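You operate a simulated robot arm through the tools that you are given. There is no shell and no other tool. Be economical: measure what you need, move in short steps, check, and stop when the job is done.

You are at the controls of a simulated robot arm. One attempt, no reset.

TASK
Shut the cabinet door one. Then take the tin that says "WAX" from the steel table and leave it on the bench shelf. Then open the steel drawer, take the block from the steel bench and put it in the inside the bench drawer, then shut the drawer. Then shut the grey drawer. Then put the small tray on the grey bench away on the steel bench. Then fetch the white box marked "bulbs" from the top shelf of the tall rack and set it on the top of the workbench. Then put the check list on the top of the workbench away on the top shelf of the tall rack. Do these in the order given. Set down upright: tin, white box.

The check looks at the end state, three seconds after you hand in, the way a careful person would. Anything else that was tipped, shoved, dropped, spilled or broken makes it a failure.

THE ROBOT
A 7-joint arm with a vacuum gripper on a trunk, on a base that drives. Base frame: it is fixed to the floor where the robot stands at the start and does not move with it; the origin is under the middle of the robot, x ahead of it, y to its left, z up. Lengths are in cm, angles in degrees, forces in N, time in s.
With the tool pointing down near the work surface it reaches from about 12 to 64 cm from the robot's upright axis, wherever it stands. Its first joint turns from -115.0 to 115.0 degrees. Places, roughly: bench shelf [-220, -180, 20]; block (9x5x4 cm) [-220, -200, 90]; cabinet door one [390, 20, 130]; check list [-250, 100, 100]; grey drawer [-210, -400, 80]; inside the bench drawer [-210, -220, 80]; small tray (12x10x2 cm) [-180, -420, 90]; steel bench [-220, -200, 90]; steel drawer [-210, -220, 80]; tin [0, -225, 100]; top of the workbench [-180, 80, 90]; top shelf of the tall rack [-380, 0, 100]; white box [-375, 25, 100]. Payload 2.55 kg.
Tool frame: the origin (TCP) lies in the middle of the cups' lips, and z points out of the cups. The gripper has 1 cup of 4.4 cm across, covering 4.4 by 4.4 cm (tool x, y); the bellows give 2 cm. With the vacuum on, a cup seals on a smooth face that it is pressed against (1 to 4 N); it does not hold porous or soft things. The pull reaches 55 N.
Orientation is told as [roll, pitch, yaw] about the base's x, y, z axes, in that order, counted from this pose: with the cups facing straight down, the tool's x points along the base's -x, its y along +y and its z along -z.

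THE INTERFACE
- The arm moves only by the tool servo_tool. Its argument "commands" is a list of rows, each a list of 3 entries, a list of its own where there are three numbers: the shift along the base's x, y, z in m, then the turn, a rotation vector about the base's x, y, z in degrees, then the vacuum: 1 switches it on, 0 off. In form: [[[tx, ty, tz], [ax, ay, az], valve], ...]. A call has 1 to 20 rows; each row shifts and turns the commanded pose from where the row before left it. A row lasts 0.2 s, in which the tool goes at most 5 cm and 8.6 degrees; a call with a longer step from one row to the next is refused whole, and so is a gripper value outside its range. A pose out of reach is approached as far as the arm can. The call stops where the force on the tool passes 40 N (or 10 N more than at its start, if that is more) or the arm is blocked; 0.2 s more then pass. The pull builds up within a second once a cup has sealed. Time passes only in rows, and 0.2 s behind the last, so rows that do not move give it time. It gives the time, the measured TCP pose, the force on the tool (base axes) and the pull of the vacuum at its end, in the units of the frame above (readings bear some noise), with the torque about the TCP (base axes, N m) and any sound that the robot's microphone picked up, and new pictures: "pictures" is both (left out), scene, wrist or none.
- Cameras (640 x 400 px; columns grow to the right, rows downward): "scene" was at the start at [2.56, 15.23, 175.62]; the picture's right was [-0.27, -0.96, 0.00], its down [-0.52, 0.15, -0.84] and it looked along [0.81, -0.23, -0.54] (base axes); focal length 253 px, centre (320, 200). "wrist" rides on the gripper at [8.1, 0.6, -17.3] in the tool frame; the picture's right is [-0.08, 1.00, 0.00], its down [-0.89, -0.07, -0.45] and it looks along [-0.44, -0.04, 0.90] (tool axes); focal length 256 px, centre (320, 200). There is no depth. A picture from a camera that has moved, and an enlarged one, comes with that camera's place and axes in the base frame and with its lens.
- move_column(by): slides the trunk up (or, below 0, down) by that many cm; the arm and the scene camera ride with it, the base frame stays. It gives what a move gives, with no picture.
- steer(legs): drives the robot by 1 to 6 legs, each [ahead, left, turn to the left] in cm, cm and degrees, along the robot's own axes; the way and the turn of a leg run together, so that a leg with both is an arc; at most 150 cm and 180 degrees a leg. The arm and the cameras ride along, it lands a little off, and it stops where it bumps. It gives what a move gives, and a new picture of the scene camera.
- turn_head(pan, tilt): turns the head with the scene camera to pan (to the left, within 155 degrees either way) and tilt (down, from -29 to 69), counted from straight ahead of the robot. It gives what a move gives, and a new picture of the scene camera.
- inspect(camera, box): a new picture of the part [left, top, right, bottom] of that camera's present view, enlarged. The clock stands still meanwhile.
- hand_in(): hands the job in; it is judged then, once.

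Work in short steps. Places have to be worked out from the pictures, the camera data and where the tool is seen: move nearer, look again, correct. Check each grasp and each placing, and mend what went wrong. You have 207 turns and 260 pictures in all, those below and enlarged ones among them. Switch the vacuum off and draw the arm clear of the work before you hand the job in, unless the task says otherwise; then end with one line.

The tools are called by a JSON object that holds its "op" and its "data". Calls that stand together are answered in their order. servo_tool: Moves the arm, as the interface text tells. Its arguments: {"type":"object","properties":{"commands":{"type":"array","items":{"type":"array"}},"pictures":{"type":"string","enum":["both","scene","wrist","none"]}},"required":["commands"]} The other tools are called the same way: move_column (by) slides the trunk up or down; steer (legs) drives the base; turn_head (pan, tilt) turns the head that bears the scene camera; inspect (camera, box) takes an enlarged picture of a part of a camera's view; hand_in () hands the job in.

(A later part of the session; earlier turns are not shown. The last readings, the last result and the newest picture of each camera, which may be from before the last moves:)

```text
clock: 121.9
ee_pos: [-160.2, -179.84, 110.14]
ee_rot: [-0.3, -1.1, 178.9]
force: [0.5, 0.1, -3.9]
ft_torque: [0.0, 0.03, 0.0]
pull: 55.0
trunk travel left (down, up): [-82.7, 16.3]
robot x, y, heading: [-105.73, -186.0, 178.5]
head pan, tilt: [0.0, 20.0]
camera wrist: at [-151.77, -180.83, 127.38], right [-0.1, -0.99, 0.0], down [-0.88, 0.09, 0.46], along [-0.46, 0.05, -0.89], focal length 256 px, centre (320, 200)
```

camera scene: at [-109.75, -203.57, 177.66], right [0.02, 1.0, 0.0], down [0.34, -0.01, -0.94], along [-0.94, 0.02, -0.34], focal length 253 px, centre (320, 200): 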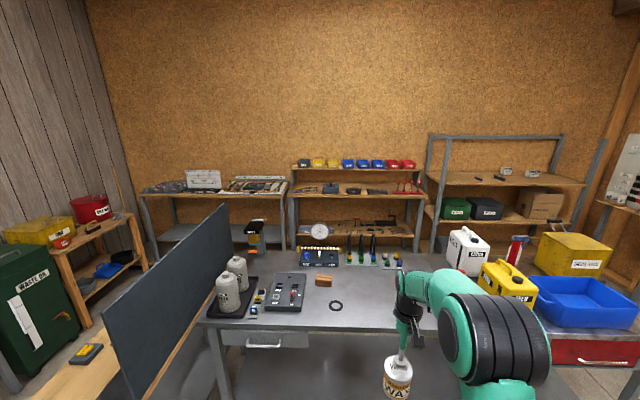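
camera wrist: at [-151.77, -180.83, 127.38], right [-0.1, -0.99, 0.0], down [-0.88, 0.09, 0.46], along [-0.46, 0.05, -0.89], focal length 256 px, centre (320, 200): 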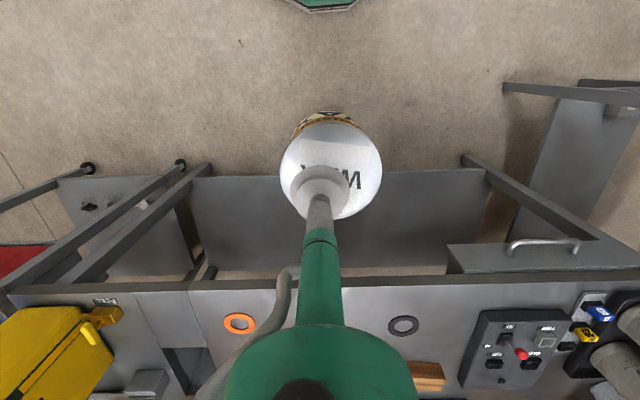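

Max 40 per call; lower twice.

{"op": "move_column", "data": {"by": -36}}

{"op": "move_column", "data": {"by": -32}}

{"op": "turn_head", "data": {"pan": 10, "tilt": 25}}

{"op": "servo_tool", "data": {"commands": [[[0, 0, 0], [0, 0, 0], 1]], "pictures": "wrist"}}

```text
clock: 125.4
ee_pos: [-160.23, -179.85, 74.3]
ee_rot: [-0.3, -1.1, 178.8]
force: [-0.5, -0.6, -3.4]
ft_torque: [0.03, 0.01, -0.03]
pull: 55.0
trunk travel left (down, up): [-46.7, 52.3]
robot x, y, heading: [-106.14, -186.06, 178.8]
head pan, tilt: [0.0, 20.0]
```

```text
clock: 128.6
ee_pos: [-160.13, -179.76, 42.28]
ee_rot: [-0.3, -1.0, 178.8]
force: [0.3, -0.3, -3.6]
ft_torque: [0.05, 0.02, 0.01]
pull: 54.7
trunk travel left (down, up): [-14.7, 84.3]
robot x, y, heading: [-106.0, -186.0, 178.5]
head pan, tilt: [0.0, 20.0]
```

```text
clock: 129.3
ee_pos: [-160.04, -179.76, 42.3]
ee_rot: [-0.3, -1.1, 178.8]
force: [0.3, -0.4, -3.9]
ft_torque: [0.02, 0.03, 0.0]
pull: 55.4
trunk travel left (down, up): [-14.7, 84.3]
robot x, y, heading: [-106.01, -185.73, 178.7]
head pan, tilt: [10.0, 25.0]
camera scene: at [-109.55, -205.17, 108.86], right [-0.15, 0.99, 0.0], down [0.42, 0.06, -0.91], along [-0.9, -0.13, -0.42], focal length 253 px, centre (320, 200)
```

scene: 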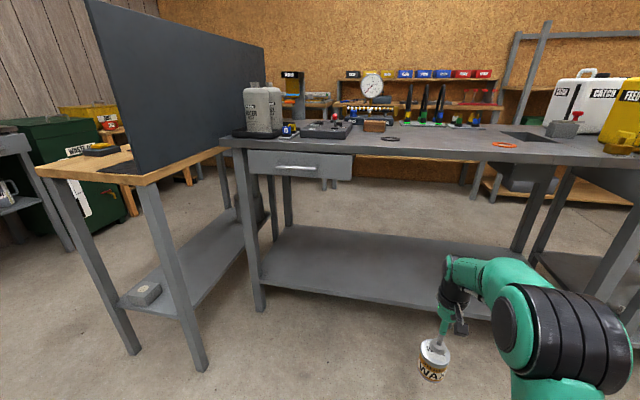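

```text
clock: 129.7
ee_pos: [-160.15, -179.71, 42.27]
ee_rot: [-0.3, -1.1, 178.7]
force: [0.2, -0.1, -3.7]
ft_torque: [0.07, 0.04, 0.04]
pull: 55.2
trunk travel left (down, up): [-14.7, 84.3]
robot x, y, heading: [-105.76, -186.05, 178.5]
head pan, tilt: [10.0, 25.0]
camera wrist: at [-151.77, -180.83, 59.38], right [-0.1, -0.99, 0.0], down [-0.88, 0.09, 0.46], along [-0.46, 0.05, -0.89], focal length 256 px, centre (320, 200)
```

wrist: 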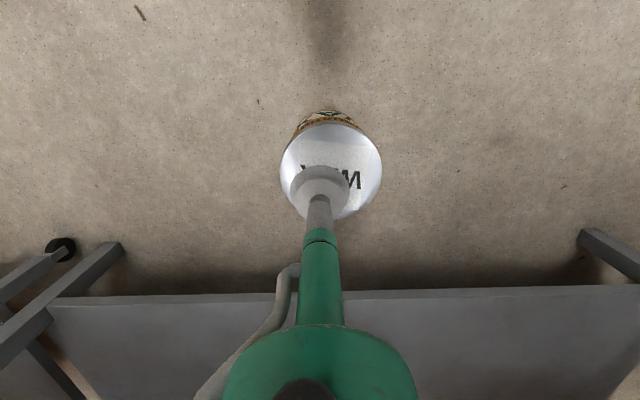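

Shelf ≈ z 22, its front x≈-192; tin bottom ≈28; bench underside ≈86, arm top ≈80. Lower 2 cm more, and drive in slowly.

{"op": "move_column", "data": {"by": -2}}

{"op": "steer", "data": {"legs": [[22, 0, 0]]}}

{"op": "servo_tool", "data": {"commands": [[[0, 0, 0], [0, 0, 0], 1]], "pictures": "wrist"}}

```text
clock: 130.4
ee_pos: [-160.22, -179.79, 40.26]
ee_rot: [-0.4, -1.1, 178.7]
force: [-0.8, 0.5, -3.1]
ft_torque: [0.03, 0.05, -0.02]
pull: 54.7
trunk travel left (down, up): [-12.7, 86.3]
robot x, y, heading: [-106.02, -186.15, 178.6]
head pan, tilt: [10.0, 25.0]
```

```text
clock: 132.0
ee_pos: [-182.06, -179.19, 40.21]
ee_rot: [-0.4, -1.1, 178.8]
force: [0.2, -0.3, -4.5]
ft_torque: [0.03, 0.06, -0.01]
pull: 54.5
trunk travel left (down, up): [-12.7, 86.3]
robot x, y, heading: [-127.6, -185.45, 178.4]
head pan, tilt: [10.0, 25.0]
camera scene: at [-131.45, -204.63, 106.85], right [-0.15, 0.99, 0.0], down [0.42, 0.06, -0.91], along [-0.9, -0.14, -0.42], focal length 253 px, centre (320, 200)
```

scene: 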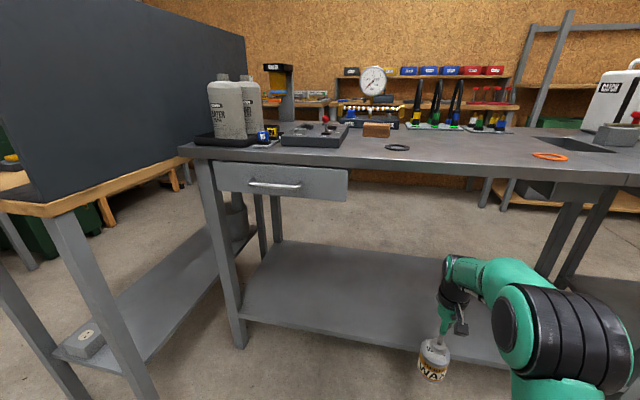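

```text
clock: 132.4
ee_pos: [-182.1, -179.2, 40.18]
ee_rot: [-0.2, -0.9, 178.8]
force: [0.6, -0.9, -3.6]
ft_torque: [0.03, 0.05, -0.06]
pull: 54.7
trunk travel left (down, up): [-12.7, 86.3]
robot x, y, heading: [-127.84, -185.37, 178.5]
head pan, tilt: [10.0, 25.0]
camera wrist: at [-173.65, -180.26, 57.34], right [-0.1, -0.99, 0.0], down [-0.88, 0.09, 0.46], along [-0.46, 0.05, -0.89], focal length 256 px, centre (320, 200)
```

wrist: 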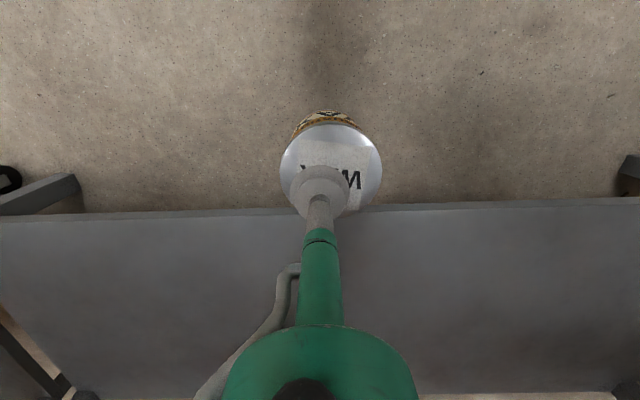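

Clear. Drive the rest in.

{"op": "steer", "data": {"legs": [[22, 0, 0]]}}

{"op": "servo_tool", "data": {"commands": [[[0, 0, 0], [0, 0, 0], 1]], "pictures": "wrist"}}

```text
clock: 134.1
ee_pos: [-203.75, -178.62, 40.31]
ee_rot: [-0.4, -1.0, 178.6]
force: [0.5, -0.3, -3.3]
ft_torque: [0.04, 0.03, -0.01]
pull: 54.1
trunk travel left (down, up): [-12.7, 86.3]
robot x, y, heading: [-149.58, -184.99, 178.3]
head pan, tilt: [10.0, 25.0]
camera scene: at [-153.19, -204.07, 106.85], right [-0.15, 0.99, 0.0], down [0.42, 0.06, -0.91], along [-0.9, -0.13, -0.42], focal length 253 px, centre (320, 200)
```

scene: 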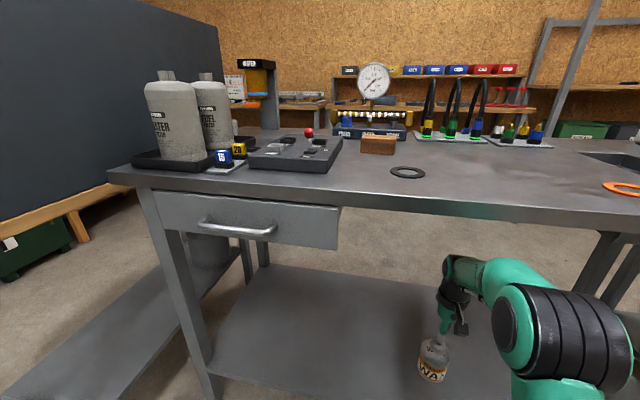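

```text
clock: 134.5
ee_pos: [-203.89, -178.65, 40.27]
ee_rot: [-0.3, -1.0, 178.7]
force: [1.0, 0.3, -3.8]
ft_torque: [0.06, 0.05, -0.02]
pull: 54.5
trunk travel left (down, up): [-12.7, 86.3]
robot x, y, heading: [-149.48, -185.06, 178.4]
head pan, tilt: [10.0, 25.0]
camera wrist: at [-195.37, -179.68, 57.34], right [-0.1, -0.99, 0.0], down [-0.88, 0.09, 0.46], along [-0.46, 0.05, -0.89], focal length 256 px, centre (320, 200)
```

wrist: 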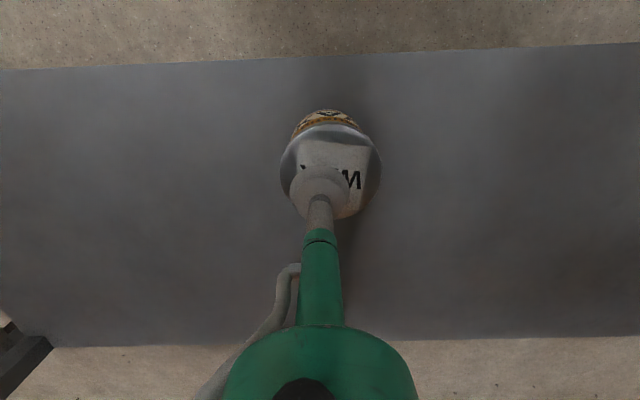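

Over the shelf. Lower gently.

{"op": "servo_tool", "data": {"commands": [[[0, 0, -0.01], [0, 0, 0], 1], [[0, 0, -0.01], [0, 0, 0], 1], [[0, 0, -0.01], [0, 0, 0], 1], [[0, 0, -0.01], [0, 0, 0], 1], [[0, 0, -0.01], [0, 0, 0], 1]], "pictures": "scene"}}

```text
clock: 135.7
ee_pos: [-203.81, -178.69, 35.3]
ee_rot: [-0.3, -1.1, 178.7]
force: [0.3, 0.0, -3.6]
ft_torque: [0.07, 0.02, 0.02]
pull: 54.6
trunk travel left (down, up): [-12.7, 86.3]
robot x, y, heading: [-150.06, -184.83, 178.5]
head pan, tilt: [10.0, 25.0]
camera scene: at [-153.19, -204.07, 106.86], right [-0.15, 0.99, 0.0], down [0.42, 0.06, -0.91], along [-0.9, -0.13, -0.42], focal length 253 px, centre (320, 200)
```

scene: 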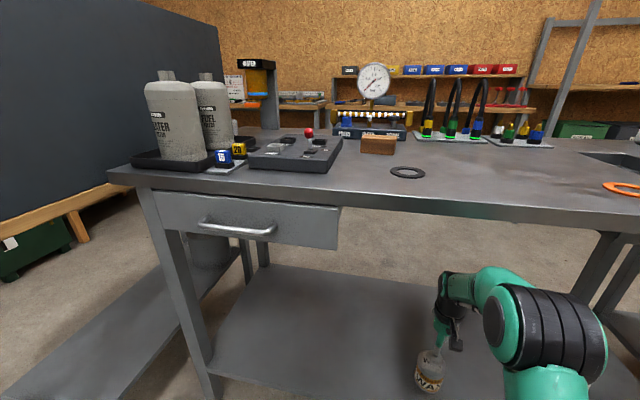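

{"op": "servo_tool", "data": {"commands": [[[0, 0, -0.005], [0, 0, 0], 1], [[0, 0, -0.005], [0, 0, 0], 1], [[0, 0, -0.005], [0, 0, 0], 1], [[0, 0, -0.005], [0, 0, 0], 1], [[0, 0, -0.005], [0, 0, 0], 1], [[0, 0, -0.005], [0, 0, 0], 1]], "pictures": "wrist"}}

```text
clock: 137.1
ee_pos: [-203.83, -178.51, 32.21]
ee_rot: [-0.3, -1.1, 178.7]
force: [0.1, -0.2, -3.6]
ft_torque: [0.04, 0.06, -0.04]
pull: 54.8
trunk travel left (down, up): [-12.7, 86.3]
robot x, y, heading: [-149.55, -184.97, 178.6]
head pan, tilt: [10.0, 25.0]
camera wrist: at [-195.38, -179.69, 49.38], right [-0.1, -0.99, 0.0], down [-0.88, 0.09, 0.46], along [-0.46, 0.05, -0.89], focal length 256 px, centre (320, 200)
```

wrist: 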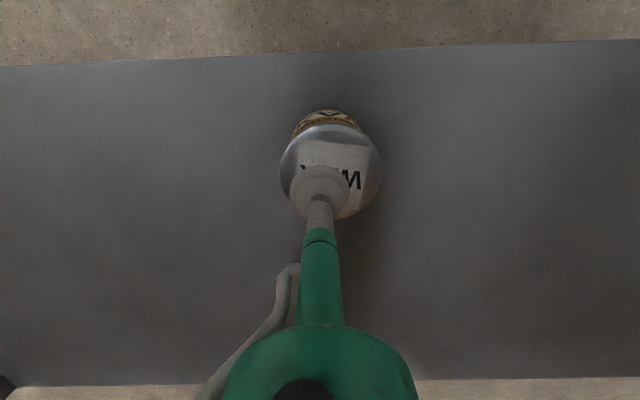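

Still free. Continue down in fine steps.

{"op": "servo_tool", "data": {"commands": [[[0, 0, -0.005], [0, 0, 0], 1], [[0, 0, -0.005], [0, 0, 0], 1], [[0, 0, -0.005], [0, 0, 0], 1], [[0, 0, -0.005], [0, 0, 0], 1]], "pictures": "none"}}

```text
clock: 138.1
ee_pos: [-203.95, -178.49, 30.92]
ee_rot: [-0.3, -1.6, 178.7]
force: [13.3, 3.4, 36.6]
ft_torque: [-0.67, -0.34, 0.28]
pull: 55.2
trunk travel left (down, up): [-12.7, 86.3]
robot x, y, heading: [-149.39, -185.0, 178.4]
head pan, tilt: [10.0, 25.0]
```

Contact. Relax up 0.4 cm, release, wait, then rise.

{"op": "servo_tool", "data": {"commands": [[[0, 0, 0.007], [0, 0, 0], 1], [[0, 0, 0], [0, 0, 0], 0], [[0, 0, 0], [0, 0, 0], 0], [[0, 0, 0], [0, 0, 0], 0], [[0, 0, 0], [0, 0, 0], 0], [[0, 0, 0.01], [0, 0, 0], 0], [[0, 0, 0.02], [0, 0, 0], 0], [[0, 0, 0.02], [0, 0, 0], 0]], "pictures": "both"}}

```text
clock: 139.9
ee_pos: [-203.83, -178.5, 35.92]
ee_rot: [-0.3, -1.0, 178.8]
force: [-0.2, -0.4, 0.8]
ft_torque: [-0.02, -0.02, -0.01]
pull: 0.1
trunk travel left (down, up): [-12.7, 86.3]
robot x, y, heading: [-149.79, -184.49, 178.7]
head pan, tilt: [10.0, 25.0]
camera scene: at [-153.2, -204.07, 106.85], right [-0.15, 0.99, 0.0], down [0.42, 0.06, -0.91], along [-0.9, -0.13, -0.42], focal length 253 px, centre (320, 200)
camera wrist: at [-195.4, -179.61, 53.13], right [-0.1, -0.99, 0.0], down [-0.88, 0.09, 0.46], along [-0.46, 0.05, -0.89], focal length 256 px, centre (320, 200)
```

scene: 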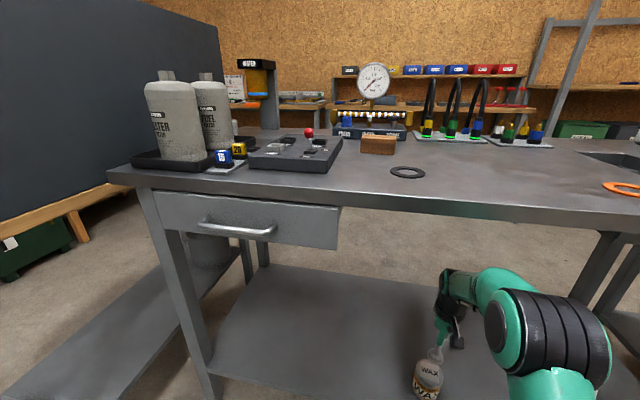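
wrist: 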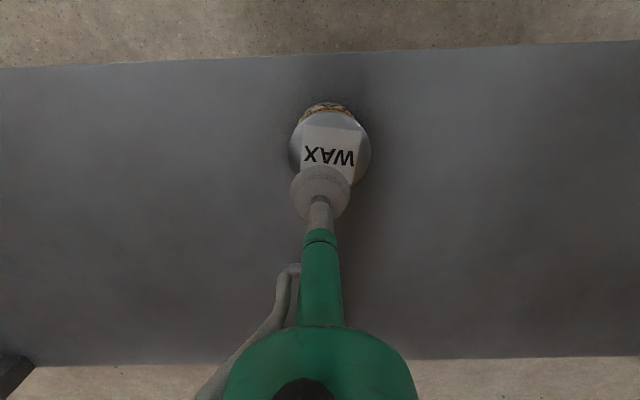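

Tin stands upright on the shelf. Back out, raise the trunk, and turn the tool horizontal to work the drawer.

{"op": "steer", "data": {"legs": [[-45, 0, 0]]}}

{"op": "move_column", "data": {"by": 38}}

{"op": "servo_tool", "data": {"commands": [[[0, 0, 0.01], [0, 8.5, 0], 0], [[0, 0, 0.01], [0, 8.5, 0], 0], [[0, 0, 0.01], [0, 8.5, 0], 0], [[0, 0, 0.01], [0, 8.5, 0], 0], [[0, 0, 0.01], [0, 8.5, 0], 0], [[-0.01, 0, 0.01], [0, 8.5, 0], 0], [[-0.01, 0, 0], [0, 8.5, 0], 0], [[-0.01, 0, 0], [0, 8.5, 0], 0], [[-0.01, 0, 0], [0, 8.5, 0], 0], [[-0.01, 0, 0], [0, 8.5, 0], 0], [[-0.01, 0, 0], [0, 4, 0], 0], [[0, 0, 0], [0, 0, 0], 0]], "pictures": "scene"}}

```text
clock: 142.6
ee_pos: [-159.1, -179.9, 36.06]
ee_rot: [-0.3, -0.9, 179.0]
force: [-1.2, 0.4, -0.3]
ft_torque: [-0.01, 0.03, -0.01]
pull: 0.1
trunk travel left (down, up): [-12.7, 86.3]
robot x, y, heading: [-104.59, -185.84, 179.0]
head pan, tilt: [10.0, 25.0]
camera scene: at [-108.31, -205.14, 106.85], right [-0.15, 0.99, 0.0], down [0.42, 0.06, -0.91], along [-0.9, -0.14, -0.42], focal length 253 px, centre (320, 200)
```

scene: 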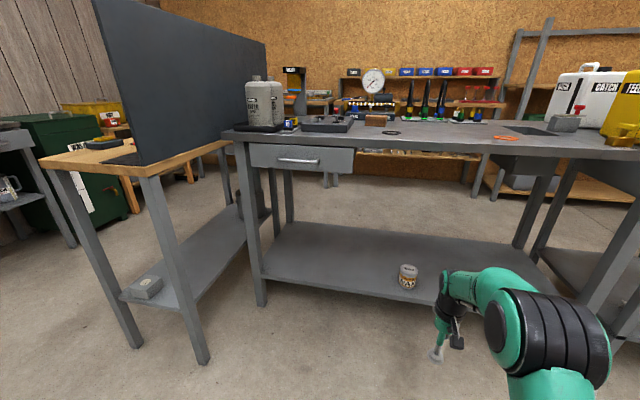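

```text
clock: 146.3
ee_pos: [-159.1, -179.74, 74.0]
ee_rot: [-0.3, -1.0, 179.0]
force: [-1.0, 0.3, -0.4]
ft_torque: [-0.01, -0.03, 0.0]
pull: 0.0
trunk travel left (down, up): [-50.7, 48.3]
robot x, y, heading: [-104.89, -185.99, 179.0]
head pan, tilt: [10.0, 25.0]
```

```text
clock: 148.9
ee_pos: [-166.58, -181.19, 80.19]
ee_rot: [9.7, -81.9, 172.3]
force: [-0.3, -0.8, -0.8]
ft_torque: [-0.03, 0.03, 0.02]
pull: 0.1
out of reach, approached as far as the arm can: row 5, 6, 10, 11
trunk travel left (down, up): [-50.7, 48.3]
robot x, y, heading: [-104.72, -185.7, 178.7]
head pan, tilt: [10.0, 25.0]
camera scene: at [-108.31, -205.14, 144.85], right [-0.15, 0.99, 0.0], down [0.42, 0.06, -0.91], along [-0.9, -0.14, -0.42], focal length 253 px, centre (320, 200)
```

scene: 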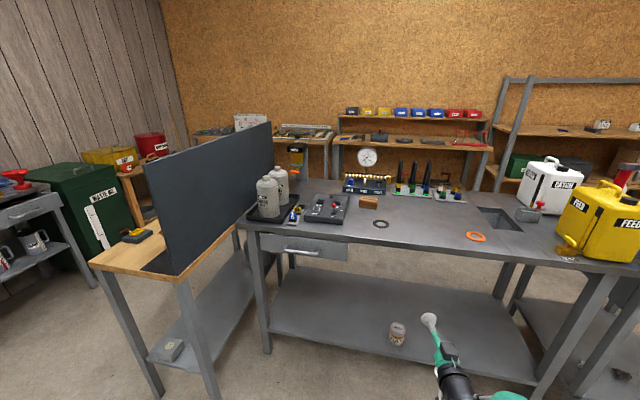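

Tool is nearly horizontal. Strafe so the cup faces the free patch of the drawer front right of its handle (y≈-211.5, z≈83.5).

{"op": "steer", "data": {"legs": [[0, 30, 0], [12, 0, 0]]}}

{"op": "servo_tool", "data": {"commands": [[[0, 0, 0.015], [0, 0, 0], 0], [[0, 0, 0.015], [0, 0, 0], 0], [[0, 0, 0], [0, 0, 0], 0]], "pictures": "both"}}

```text
clock: 151.8
ee_pos: [-179.29, -210.51, 80.12]
ee_rot: [9.7, -81.8, 172.3]
force: [-0.8, 0.4, 0.0]
ft_torque: [-0.02, -0.02, -0.04]
pull: 0.1
trunk travel left (down, up): [-50.7, 48.3]
robot x, y, heading: [-117.54, -215.42, 178.5]
head pan, tilt: [10.0, 25.0]
camera scene: at [-121.19, -234.72, 144.85], right [-0.15, 0.99, 0.0], down [0.42, 0.06, -0.91], along [-0.9, -0.14, -0.42], focal length 253 px, centre (320, 200)
```

scene: 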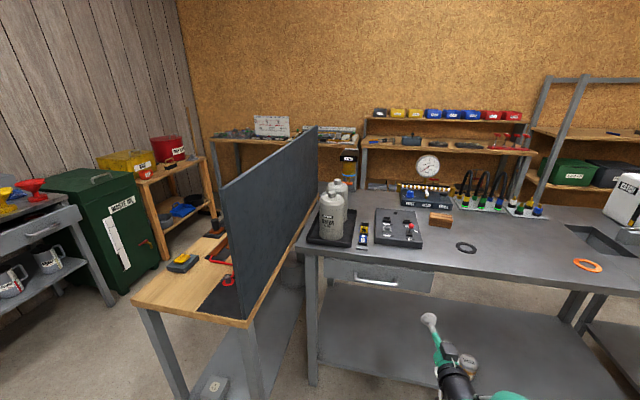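

```text
clock: 152.6
ee_pos: [-179.13, -210.54, 83.19]
ee_rot: [9.8, -81.8, 172.3]
force: [0.3, 0.4, 0.4]
ft_torque: [-0.03, -0.03, -0.01]
pull: 0.0
trunk travel left (down, up): [-50.7, 48.3]
robot x, y, heading: [-117.49, -215.5, 178.9]
head pan, tilt: [10.0, 25.0]
camera scene: at [-121.1, -234.72, 144.85], right [-0.15, 0.99, 0.0], down [0.42, 0.06, -0.91], along [-0.9, -0.14, -0.42], focal length 253 px, centre (320, 200)
camera wrist: at [-160.96, -210.84, 77.65], right [0.02, -0.99, 0.1], down [0.31, 0.1, 0.94], along [-0.95, 0.01, 0.31], focal length 256 px, centre (320, 200)
```

scene: 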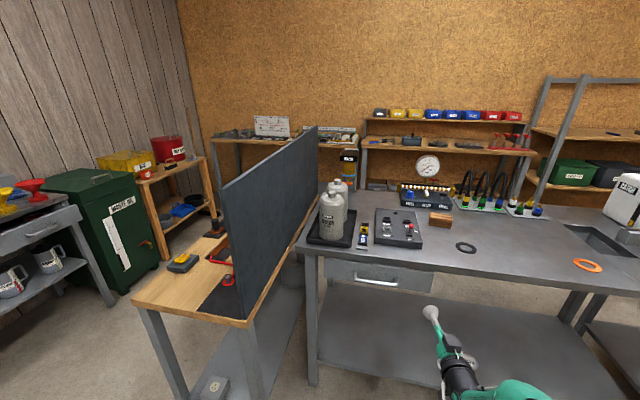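
wrist: 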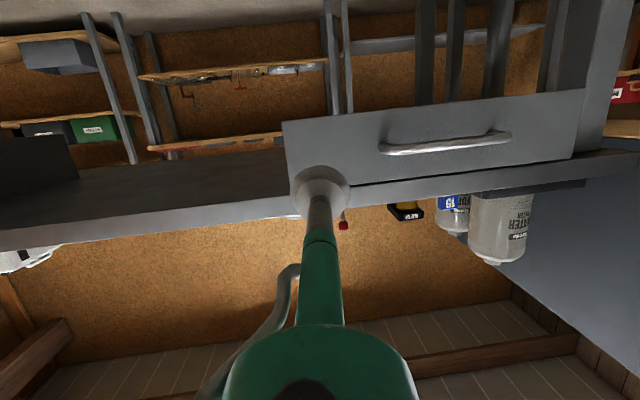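

Drawer face free patch centre ≈ (y -212, z 82). Move cup there, level the tool more, and approach to ~2 cm.

{"op": "servo_tool", "data": {"commands": [[[-0.02, -0.007, -0.006], [0, 3, 0], 0], [[-0.02, -0.007, -0.006], [0, 3, 0], 0], [[-0.02, 0, 0], [0, 2, 0], 0], [[-0.02, 0, 0], [0, 0, 0], 0], [[0, 0, 0], [0, 0, 0], 0]], "pictures": "wrist"}}

```text
clock: 153.8
ee_pos: [-188.43, -209.87, 83.25]
ee_rot: [82.1, -88.9, 100.4]
force: [0.8, 0.0, 0.2]
ft_torque: [0.0, 0.03, -0.04]
pull: 0.0
out of reach, approached as far as the arm can: row 1, 2, 3
trunk travel left (down, up): [-50.7, 48.3]
robot x, y, heading: [-117.71, -215.49, 178.7]
head pan, tilt: [10.0, 25.0]
camera wrist: at [-170.97, -209.99, 75.2], right [0.04, -0.99, 0.1], down [0.44, 0.11, 0.89], along [-0.9, 0.0, 0.44], focal length 256 px, centre (320, 200)
```

wrist: 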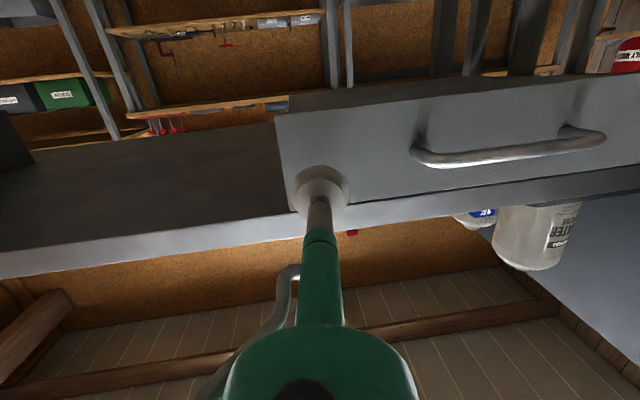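

Shift cup to (y -212.2, z 81.2), then press in with vacuum.

{"op": "servo_tool", "data": {"commands": [[[0, -0.012, -0.01], [0, 0, 0], 0], [[0, -0.011, -0.01], [0, 0, 0], 0], [[-0.007, 0, 0], [0, 0, 0], 1], [[-0.007, 0, 0], [0, 0, 0], 1], [[-0.007, 0, 0], [0, 0, 0], 1], [[-0.007, 0, 0], [0, 0, 0], 1], [[0, 0, 0], [0, 0, 0], 1]], "pictures": "wrist"}}

```text
clock: 155.4
ee_pos: [-188.21, -209.83, 81.48]
ee_rot: [81.6, -88.9, 101.0]
force: [0.2, 0.4, -0.7]
ft_torque: [0.01, 0.03, -0.01]
pull: 0.1
out of reach, approached as far as the arm can: row 1, 2, 3, 4, 5, 6
trunk travel left (down, up): [-50.7, 48.3]
robot x, y, heading: [-117.44, -215.67, 178.5]
head pan, tilt: [10.0, 25.0]
camera wrist: at [-170.9, -210.0, 73.45], right [0.05, -0.99, 0.1], down [0.44, 0.11, 0.89], along [-0.9, 0.0, 0.44], focal length 256 px, centre (320, 200)
```

wrist: 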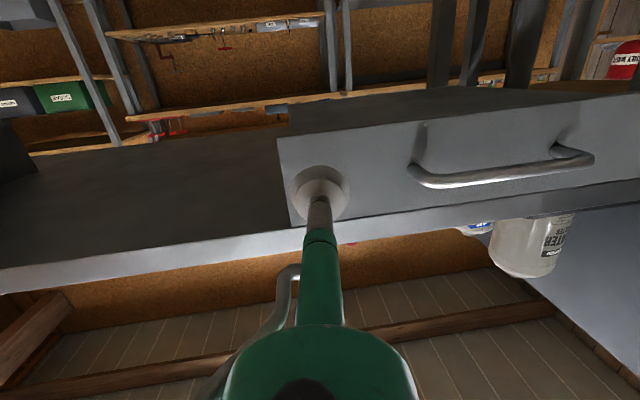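

Arm is at its limit in this posture; use the base for the last centimetres.

{"op": "steer", "data": {"legs": [[0, 2.2, 0], [2, 0, 0]]}}

{"op": "servo_tool", "data": {"commands": [[[0, 0, 0], [0, 0, 0], 1], [[0, 0, 0], [0, 0, 0], 1]], "pictures": "wrist"}}

```text
clock: 156.6
ee_pos: [-190.35, -212.02, 81.4]
ee_rot: [79.5, -89.0, 103.3]
force: [0.2, 0.0, 0.7]
ft_torque: [-0.02, -0.01, 0.02]
pull: 0.0
trunk travel left (down, up): [-50.7, 48.3]
robot x, y, heading: [-119.7, -217.78, 178.8]
head pan, tilt: [10.0, 25.0]
camera scene: at [-123.22, -236.89, 144.85], right [-0.15, 0.99, 0.0], down [0.42, 0.06, -0.91], along [-0.9, -0.14, -0.42], focal length 253 px, centre (320, 200)
```

scene: 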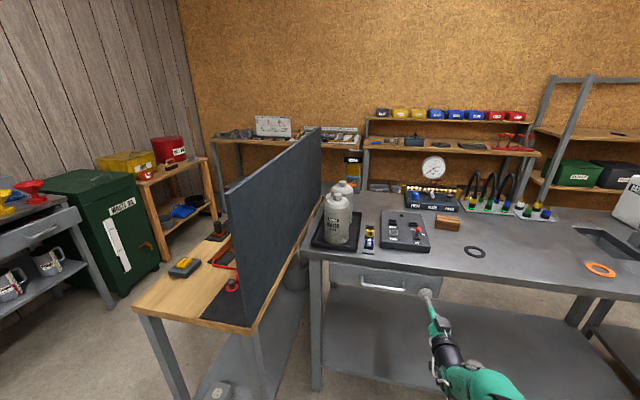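

```text
clock: 157.2
ee_pos: [-190.27, -212.06, 81.4]
ee_rot: [80.6, -89.0, 102.2]
force: [0.1, -0.3, 0.7]
ft_torque: [0.0, -0.01, 0.02]
pull: 0.0
trunk travel left (down, up): [-50.7, 48.3]
robot x, y, heading: [-119.42, -217.87, 178.7]
head pan, tilt: [10.0, 25.0]
camera wrist: at [-172.91, -212.16, 73.44], right [0.05, -0.99, 0.1], down [0.44, 0.11, 0.89], along [-0.9, 0.0, 0.44], focal length 256 px, centre (320, 200)
```

wrist: 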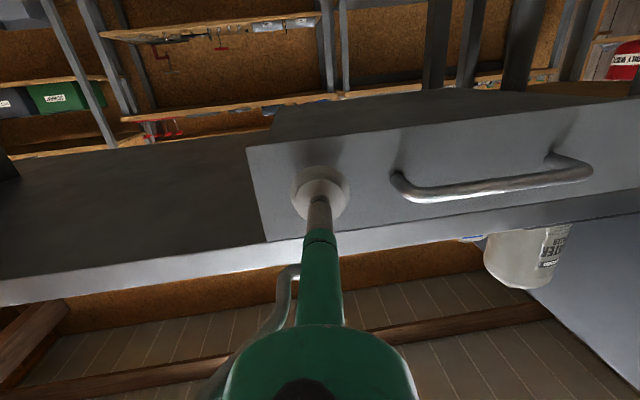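

Nicely centred on the patch. Advance 2 cm more.

{"op": "steer", "data": {"legs": [[2, 0, 0]]}}

{"op": "servo_tool", "data": {"commands": [[[0, 0, 0], [0, 0, 0], 1], [[0, 0, 0], [0, 0, 0], 1]], "pictures": "wrist"}}

```text
clock: 158.0
ee_pos: [-192.3, -212.29, 81.29]
ee_rot: [74.6, -88.8, 108.3]
force: [-1.1, -7.6, -2.0]
ft_torque: [-0.27, 0.15, -0.07]
pull: 54.3
trunk travel left (down, up): [-50.7, 48.3]
robot x, y, heading: [-121.36, -217.35, 178.6]
head pan, tilt: [10.0, 25.0]
camera scene: at [-125.15, -236.96, 144.83], right [-0.15, 0.99, 0.0], down [0.42, 0.06, -0.91], along [-0.9, -0.14, -0.42], focal length 253 px, centre (320, 200)
```

scene: 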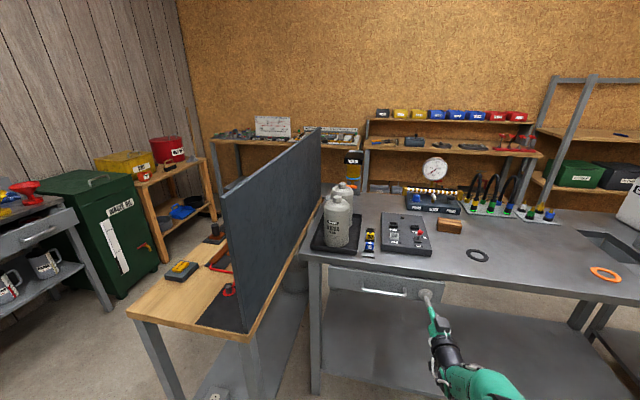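

```text
clock: 158.6
ee_pos: [-192.22, -212.32, 81.33]
ee_rot: [74.1, -89.0, 108.8]
force: [1.1, -2.4, -0.9]
ft_torque: [0.12, 0.07, -0.16]
pull: 54.5
trunk travel left (down, up): [-50.7, 48.3]
robot x, y, heading: [-121.56, -217.5, 178.9]
head pan, tilt: [10.0, 25.0]
camera wrist: at [-174.83, -212.28, 73.37], right [0.05, -0.99, 0.1], down [0.44, 0.11, 0.89], along [-0.9, 0.0, 0.44], focal length 256 px, centre (320, 200)
```

wrist: 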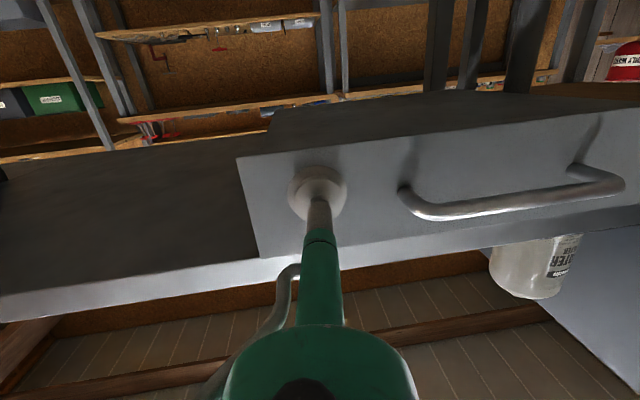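

Sealed on the drawer. Pull it open by driving back 10 cm first.

{"op": "steer", "data": {"legs": [[-10, 0, 0]]}}

```text
clock: 159.7
ee_pos: [-182.02, -212.9, 81.39]
ee_rot: [69.3, -89.1, 114.1]
force: [-0.4, -21.5, -0.9]
ft_torque: [-0.32, 0.08, -0.4]
pull: 55.1
trunk travel left (down, up): [-50.7, 48.3]
robot x, y, heading: [-111.61, -217.95, 178.9]
head pan, tilt: [10.0, 25.0]
camera scene: at [-114.9, -237.41, 144.81], right [-0.15, 0.99, 0.0], down [0.42, 0.07, -0.91], along [-0.9, -0.14, -0.42], focal length 253 px, centre (320, 200)
```

scene: 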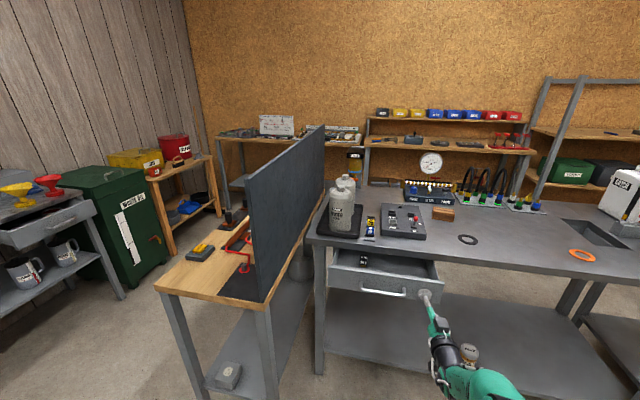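

It opens (grey drawer rails head slightly toward -y). Continue back 11 cm with a slight left correction.

{"op": "steer", "data": {"legs": [[-11, 1.3, 0]]}}

```text
clock: 160.9
ee_pos: [-170.95, -213.69, 81.19]
ee_rot: [77.5, -88.6, 105.3]
force: [2.0, 24.2, 0.9]
ft_torque: [-0.08, 0.17, 0.28]
pull: 55.0
trunk travel left (down, up): [-50.7, 48.3]
robot x, y, heading: [-100.36, -219.2, 178.7]
head pan, tilt: [10.0, 25.0]
camera scene: at [-103.78, -238.28, 144.91], right [-0.15, 0.99, 0.0], down [0.42, 0.06, -0.91], along [-0.9, -0.14, -0.42], focal length 253 px, centre (320, 200)
```

scene: 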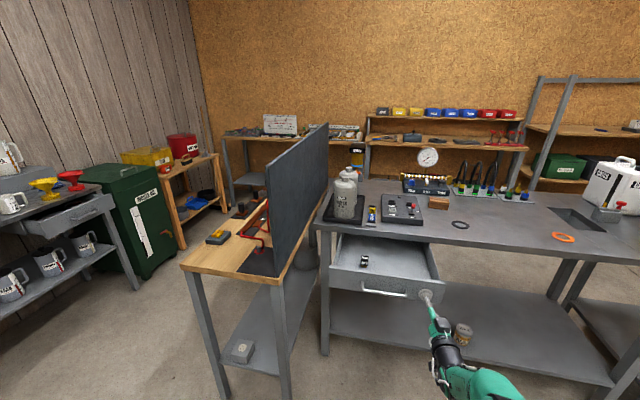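

Drawer is open ~21 cm. Release and back away.

{"op": "servo_tool", "data": {"commands": [[[0, 0, 0], [0, 0, 0], 0], [[0, 0, 0], [0, 0, 0], 0], [[0, 0, 0], [0, 0, 0], 0], [[0, 0, 0], [0, 0, 0], 0]], "pictures": "none"}}

{"op": "steer", "data": {"legs": [[-12, 0, 0]]}}

{"op": "inspect", "data": {"camera": "scene", "box": [300, 150, 540, 300]}}

```text
clock: 161.9
ee_pos: [-171.07, -213.81, 81.25]
ee_rot: [72.8, -88.8, 109.9]
force: [-0.3, 0.0, -0.3]
ft_torque: [0.01, -0.02, 0.0]
pull: 0.2
trunk travel left (down, up): [-50.7, 48.3]
robot x, y, heading: [-100.19, -219.11, 178.8]
head pan, tilt: [10.0, 25.0]
```

```text
clock: 163.2
ee_pos: [-158.94, -214.2, 81.31]
ee_rot: [75.0, -88.9, 107.9]
force: [1.8, 0.6, -0.2]
ft_torque: [0.0, -0.03, -0.04]
pull: 0.1
trunk travel left (down, up): [-50.7, 48.3]
robot x, y, heading: [-87.98, -219.62, 178.7]
head pan, tilt: [10.0, 25.0]
camera scene: at [-91.76, -238.89, 144.86], right [-0.15, 0.99, 0.0], down [0.42, 0.06, -0.91], along [-0.9, -0.14, -0.42], focal length 253 px, centre (320, 200)
```

scene: 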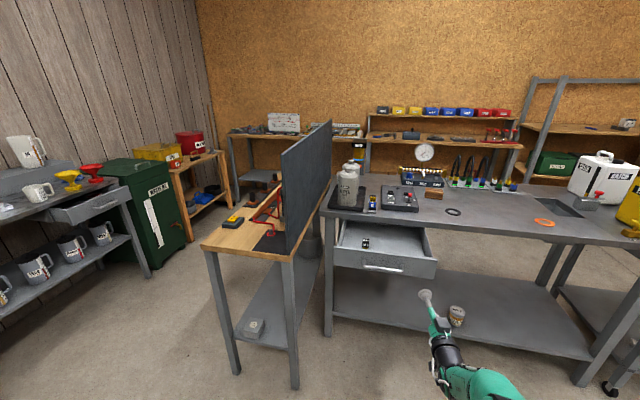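

```text
2.67 times, centred on (420, 225) of scene
camera zoom: at [-91.76, -238.89, 144.86], right [-0.15, 0.99, 0.0], down [0.42, 0.06, -0.91], along [-0.9, -0.14, -0.42], focal length 675 px, centre (53, 133)
```

zoom: 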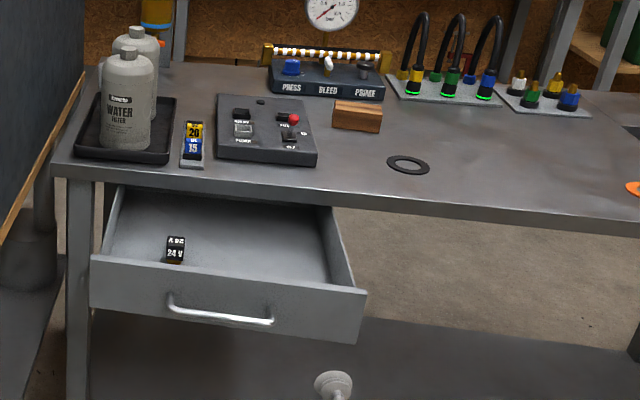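

Now turn the tool down again, raise the trunk, and move over to the block at about (-222, -199).

{"op": "steer", "data": {"legs": [[0, -33, 0]]}}

{"op": "move_column", "data": {"by": 34}}

{"op": "servo_tool", "data": {"commands": [[[0.03, 0, 0], [0, -8.5, 0], 0], [[0.03, 0, 0], [0, -8.5, 0], 0], [[0.03, 0, 0], [0, -8.5, 0], 0], [[0.03, 0, 0], [0, -8.5, 0], 0], [[0.02, 0, 0], [0, -8.5, 0], 0], [[0.02, 0, 0], [0, -8.5, 0], 0], [[0.02, 0, 0], [0, -8.5, 0], 0], [[0.02, 0, 0], [0, -8.5, 0], 0], [[0.02, 0, 0], [0, -8.5, 0], 0], [[0, 0, 0], [0, -8.5, 0], 0], [[0, 0, 0], [0, -4, 0], 0], [[0, 0, 0], [0, 0, 0], 0]], "pictures": "scene"}}

```text
clock: 165.3
ee_pos: [-158.33, -181.1, 81.31]
ee_rot: [73.5, -88.8, 109.2]
force: [0.1, 0.6, 0.1]
ft_torque: [0.01, 0.0, 0.04]
pull: 0.1
trunk travel left (down, up): [-50.7, 48.3]
robot x, y, heading: [-87.77, -186.67, 178.4]
head pan, tilt: [10.0, 25.0]
camera scene: at [-91.15, -205.79, 144.86], right [-0.15, 0.99, 0.0], down [0.42, 0.06, -0.91], along [-0.9, -0.14, -0.42], focal length 253 px, centre (320, 200)
```

scene: 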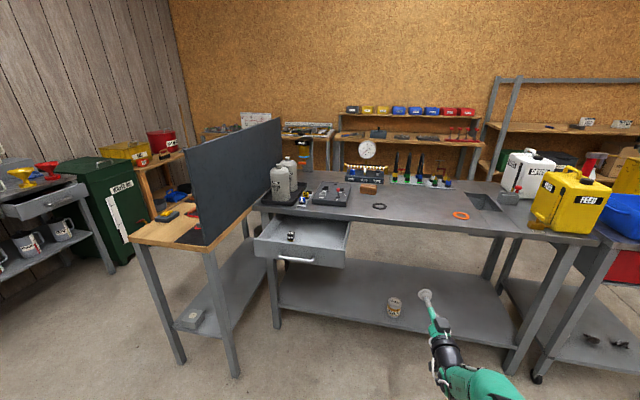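

```text
clock: 168.7
ee_pos: [-158.21, -180.97, 115.33]
ee_rot: [72.8, -88.7, 109.9]
force: [-0.7, -0.9, -0.1]
ft_torque: [0.0, -0.05, -0.01]
pull: 0.0
trunk travel left (down, up): [-84.7, 14.3]
robot x, y, heading: [-87.4, -186.4, 178.7]
head pan, tilt: [10.0, 25.0]
```

```text
clock: 171.3
ee_pos: [-136.15, -181.01, 115.31]
ee_rot: [2.7, -0.7, 178.9]
force: [-0.6, -0.6, 0.8]
ft_torque: [0.03, -0.03, 0.01]
pull: 0.1
trunk travel left (down, up): [-84.7, 14.3]
robot x, y, heading: [-87.93, -186.75, 178.7]
head pan, tilt: [10.0, 25.0]
camera scene: at [-91.06, -205.87, 178.85], right [-0.15, 0.99, 0.0], down [0.42, 0.06, -0.91], along [-0.9, -0.14, -0.42], focal length 253 px, centre (320, 200)
```

scene: 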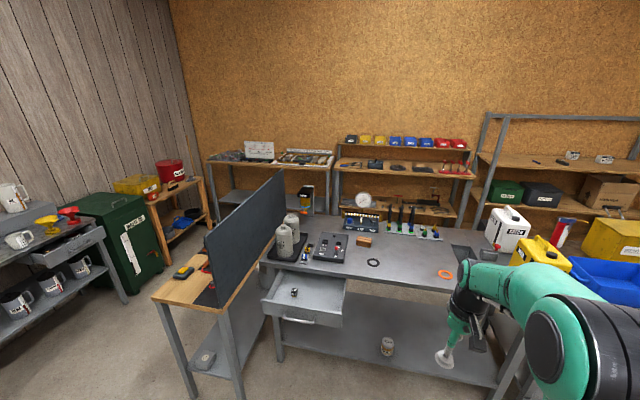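

{"op": "steer", "data": {"legs": [[66, 0, 0]]}}

{"op": "servo_tool", "data": {"commands": [[[0, -0.03, 0], [2.7, 0, 0], 0], [[0, -0.03, 0], [0, -0.7, 0], 0], [[0, -0.03, 0], [0, 0, 0], 0], [[0, -0.03, 0], [0, 0, 0], 0], [[0, -0.03, 0], [0, 0, 0], 0], [[0, 0, 0], [0, 0, 0], 0]], "pictures": "wrist"}}

```text
clock: 174.9
ee_pos: [-202.2, -180.12, 115.17]
ee_rot: [2.7, -0.6, 179.3]
force: [-1.1, 0.3, -0.4]
ft_torque: [0.01, -0.02, 0.01]
pull: 0.1
trunk travel left (down, up): [-84.7, 14.3]
robot x, y, heading: [-153.56, -185.55, 179.0]
head pan, tilt: [10.0, 25.0]
camera scene: at [-156.96, -204.56, 178.85], right [-0.16, 0.99, 0.0], down [0.42, 0.07, -0.91], along [-0.89, -0.14, -0.42], focal length 253 px, centre (320, 200)
```

scene: 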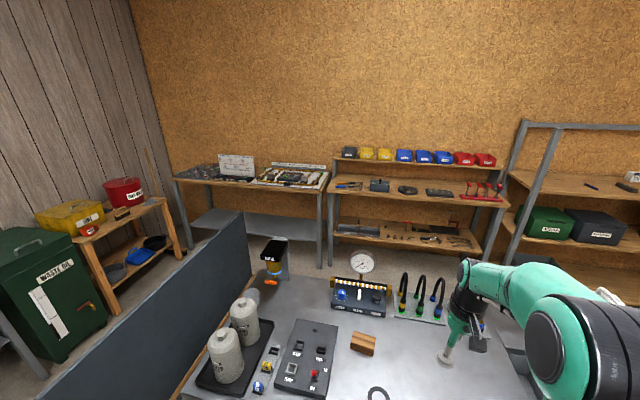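

```text
clock: 176.3
ee_pos: [-201.93, -195.09, 114.6]
ee_rot: [0.0, -0.1, 179.2]
force: [-0.3, 0.8, 0.5]
ft_torque: [-0.02, -0.03, -0.01]
pull: 0.1
out of reach, approached as far as the arm can: row 4, 5
trunk travel left (down, up): [-84.7, 14.3]
robot x, y, heading: [-153.63, -185.38, 179.3]
head pan, tilt: [10.0, 25.0]
camera wrist: at [-193.73, -195.88, 131.96], right [-0.09, -1.0, 0.0], down [-0.89, 0.08, 0.45], along [-0.44, 0.04, -0.89], focal length 256 px, centre (320, 200)
```

wrist: 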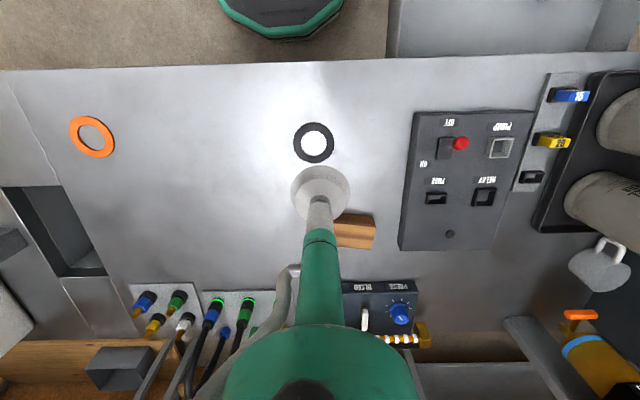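

Block top centre ≈ (-219, -198.4). Drive 4 cm closer, then move the cup above it.

{"op": "steer", "data": {"legs": [[4.5, 0, 0]]}}

{"op": "servo_tool", "data": {"commands": [[[-0.03, -0.008, -0.03], [0, 0, 0], 0], [[-0.03, -0.008, -0.03], [0, 0, 0], 0], [[-0.03, -0.008, -0.03], [0, 0, 0], 0], [[-0.02, -0.008, -0.03], [0, 0, 0], 0], [[-0.015, 0, -0.02], [0, 0, 0], 0], [[0, 0, 0], [0, 0, 0], 0]], "pictures": "both"}}

```text
clock: 177.2
ee_pos: [-206.35, -194.92, 114.67]
ee_rot: [-0.1, -0.1, 179.4]
force: [-0.3, -0.4, 0.4]
ft_torque: [0.01, -0.04, -0.02]
pull: 0.2
trunk travel left (down, up): [-84.7, 14.3]
robot x, y, heading: [-157.74, -185.43, 179.0]
head pan, tilt: [10.0, 25.0]
camera scene: at [-161.44, -204.5, 178.85], right [-0.16, 0.99, 0.0], down [0.42, 0.07, -0.91], along [-0.89, -0.14, -0.42], focal length 253 px, centre (320, 200)
```

scene: 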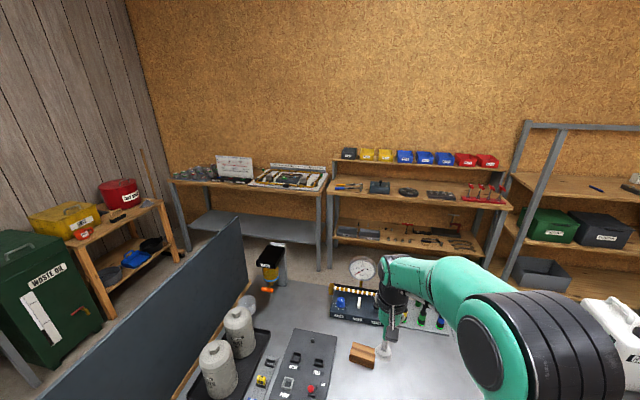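

```text
clock: 178.6
ee_pos: [-218.74, -198.31, 100.54]
ee_rot: [0.0, -0.1, 179.5]
force: [0.6, -0.5, 0.0]
ft_torque: [0.0, 0.01, 0.03]
pull: 0.1
trunk travel left (down, up): [-84.7, 14.3]
robot x, y, heading: [-157.92, -185.24, 179.1]
head pan, tilt: [10.0, 25.0]
camera scene: at [-161.28, -204.51, 178.85], right [-0.16, 0.99, 0.0], down [0.42, 0.07, -0.91], along [-0.9, -0.14, -0.42], focal length 253 px, centre (320, 200)
camera wrist: at [-210.67, -199.11, 117.89], right [-0.09, -1.0, 0.0], down [-0.89, 0.08, 0.45], along [-0.45, 0.04, -0.89], focal length 256 px, centre (320, 200)
```

scene: 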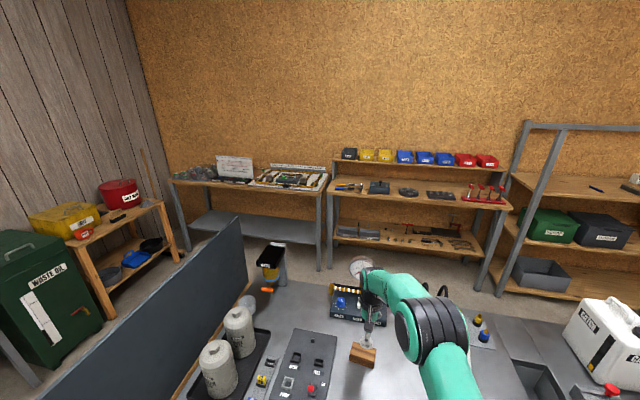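
wrist: 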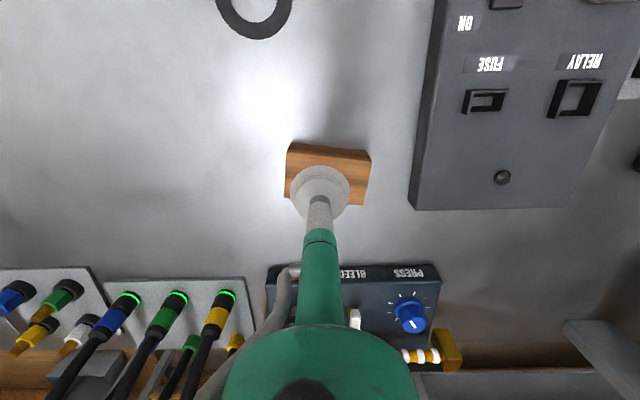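

Zoom in on the block for precise centring (face is 9x5, cup 4.4).

{"op": "inspect", "data": {"camera": "wrist", "box": [270, 130, 390, 220]}}

```text
4.44 times, centred on (330, 175) of wrist
camera zoom: at [-210.67, -199.11, 117.89], right [-0.09, -1.0, 0.0], down [-0.89, 0.08, 0.45], along [-0.45, 0.04, -0.89], focal length 1138 px, centre (276, 311)
```

zoom: 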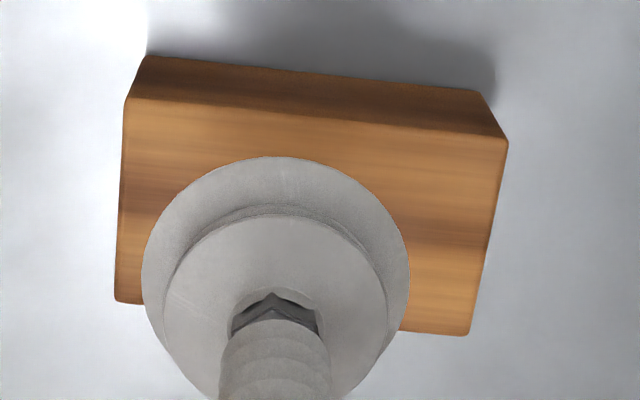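

Block top centre ≈ (-220.7, -198.9, 93). Correct by (-2.0, -0.6) and descend to z≈96 for a recheck.

{"op": "servo_tool", "data": {"commands": [[[-0.02, -0.006, -0.01], [0, 0, 0], 0], [[0, 0, -0.02], [0, 0, 0], 0], [[0, 0, -0.013], [0, 0, 0], 0], [[0, 0, 0], [0, 0, 0], 0]], "pictures": "none"}}

{"op": "inspect", "data": {"camera": "wrist", "box": [250, 110, 410, 230]}}

```text
clock: 179.6
ee_pos: [-219.68, -198.55, 96.0]
ee_rot: [0.1, -0.2, 179.4]
force: [-0.1, -0.5, 0.6]
ft_torque: [0.0, -0.01, -0.02]
pull: 0.1
out of reach, approached as far as the arm can: row 1
trunk travel left (down, up): [-84.7, 14.3]
robot x, y, heading: [-158.0, -184.98, 179.0]
head pan, tilt: [10.0, 25.0]
```

```text
3.33 times, centred on (330, 170) of wrist
camera zoom: at [-211.52, -199.37, 113.15], right [-0.09, -1.0, 0.0], down [-0.89, 0.08, 0.45], along [-0.45, 0.04, -0.89], focal length 853 px, centre (287, 300)
```

zoom: 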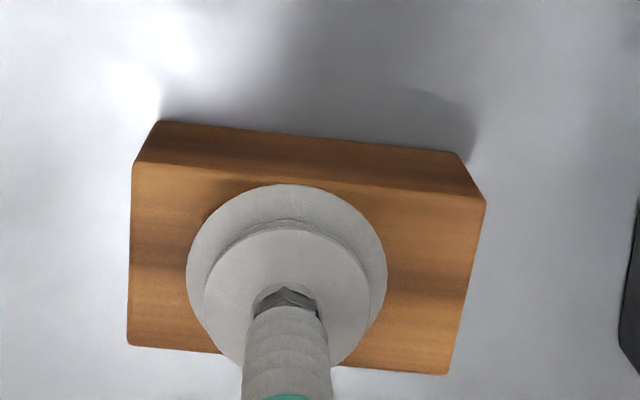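

Need another ~1 cm toward -x; arm is at its reach limit, so nudge the base 1 cm.

{"op": "steer", "data": {"legs": [[1.5, 0, 0]]}}

{"op": "inspect", "data": {"camera": "wrist", "box": [250, 110, 410, 230]}}

```text
clock: 180.4
ee_pos: [-221.1, -198.54, 95.92]
ee_rot: [0.0, -0.1, 179.5]
force: [0.1, 0.3, -0.2]
ft_torque: [0.0, 0.01, -0.01]
pull: 0.1
trunk travel left (down, up): [-84.7, 14.3]
robot x, y, heading: [-159.47, -185.13, 179.1]
head pan, tilt: [10.0, 25.0]
camera scene: at [-162.76, -204.48, 178.86], right [-0.16, 0.99, 0.0], down [0.42, 0.07, -0.91], along [-0.9, -0.14, -0.42], focal length 253 px, centre (320, 200)
```

scene: 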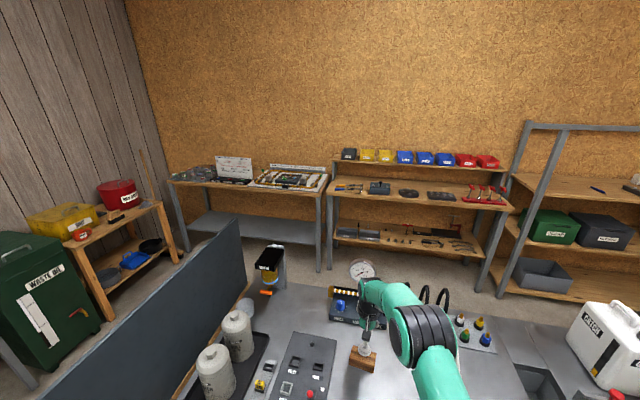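

```text
3.33 times, centred on (330, 170) of wrist
camera zoom: at [-212.97, -199.37, 113.17], right [-0.09, -1.0, 0.0], down [-0.89, 0.08, 0.45], along [-0.44, 0.04, -0.89], focal length 853 px, centre (287, 300)
```

zoom: 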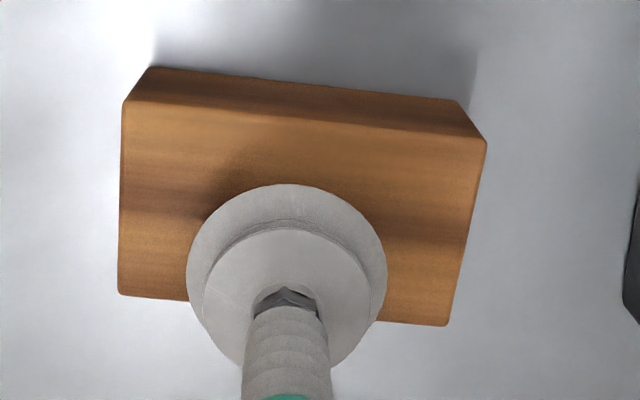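

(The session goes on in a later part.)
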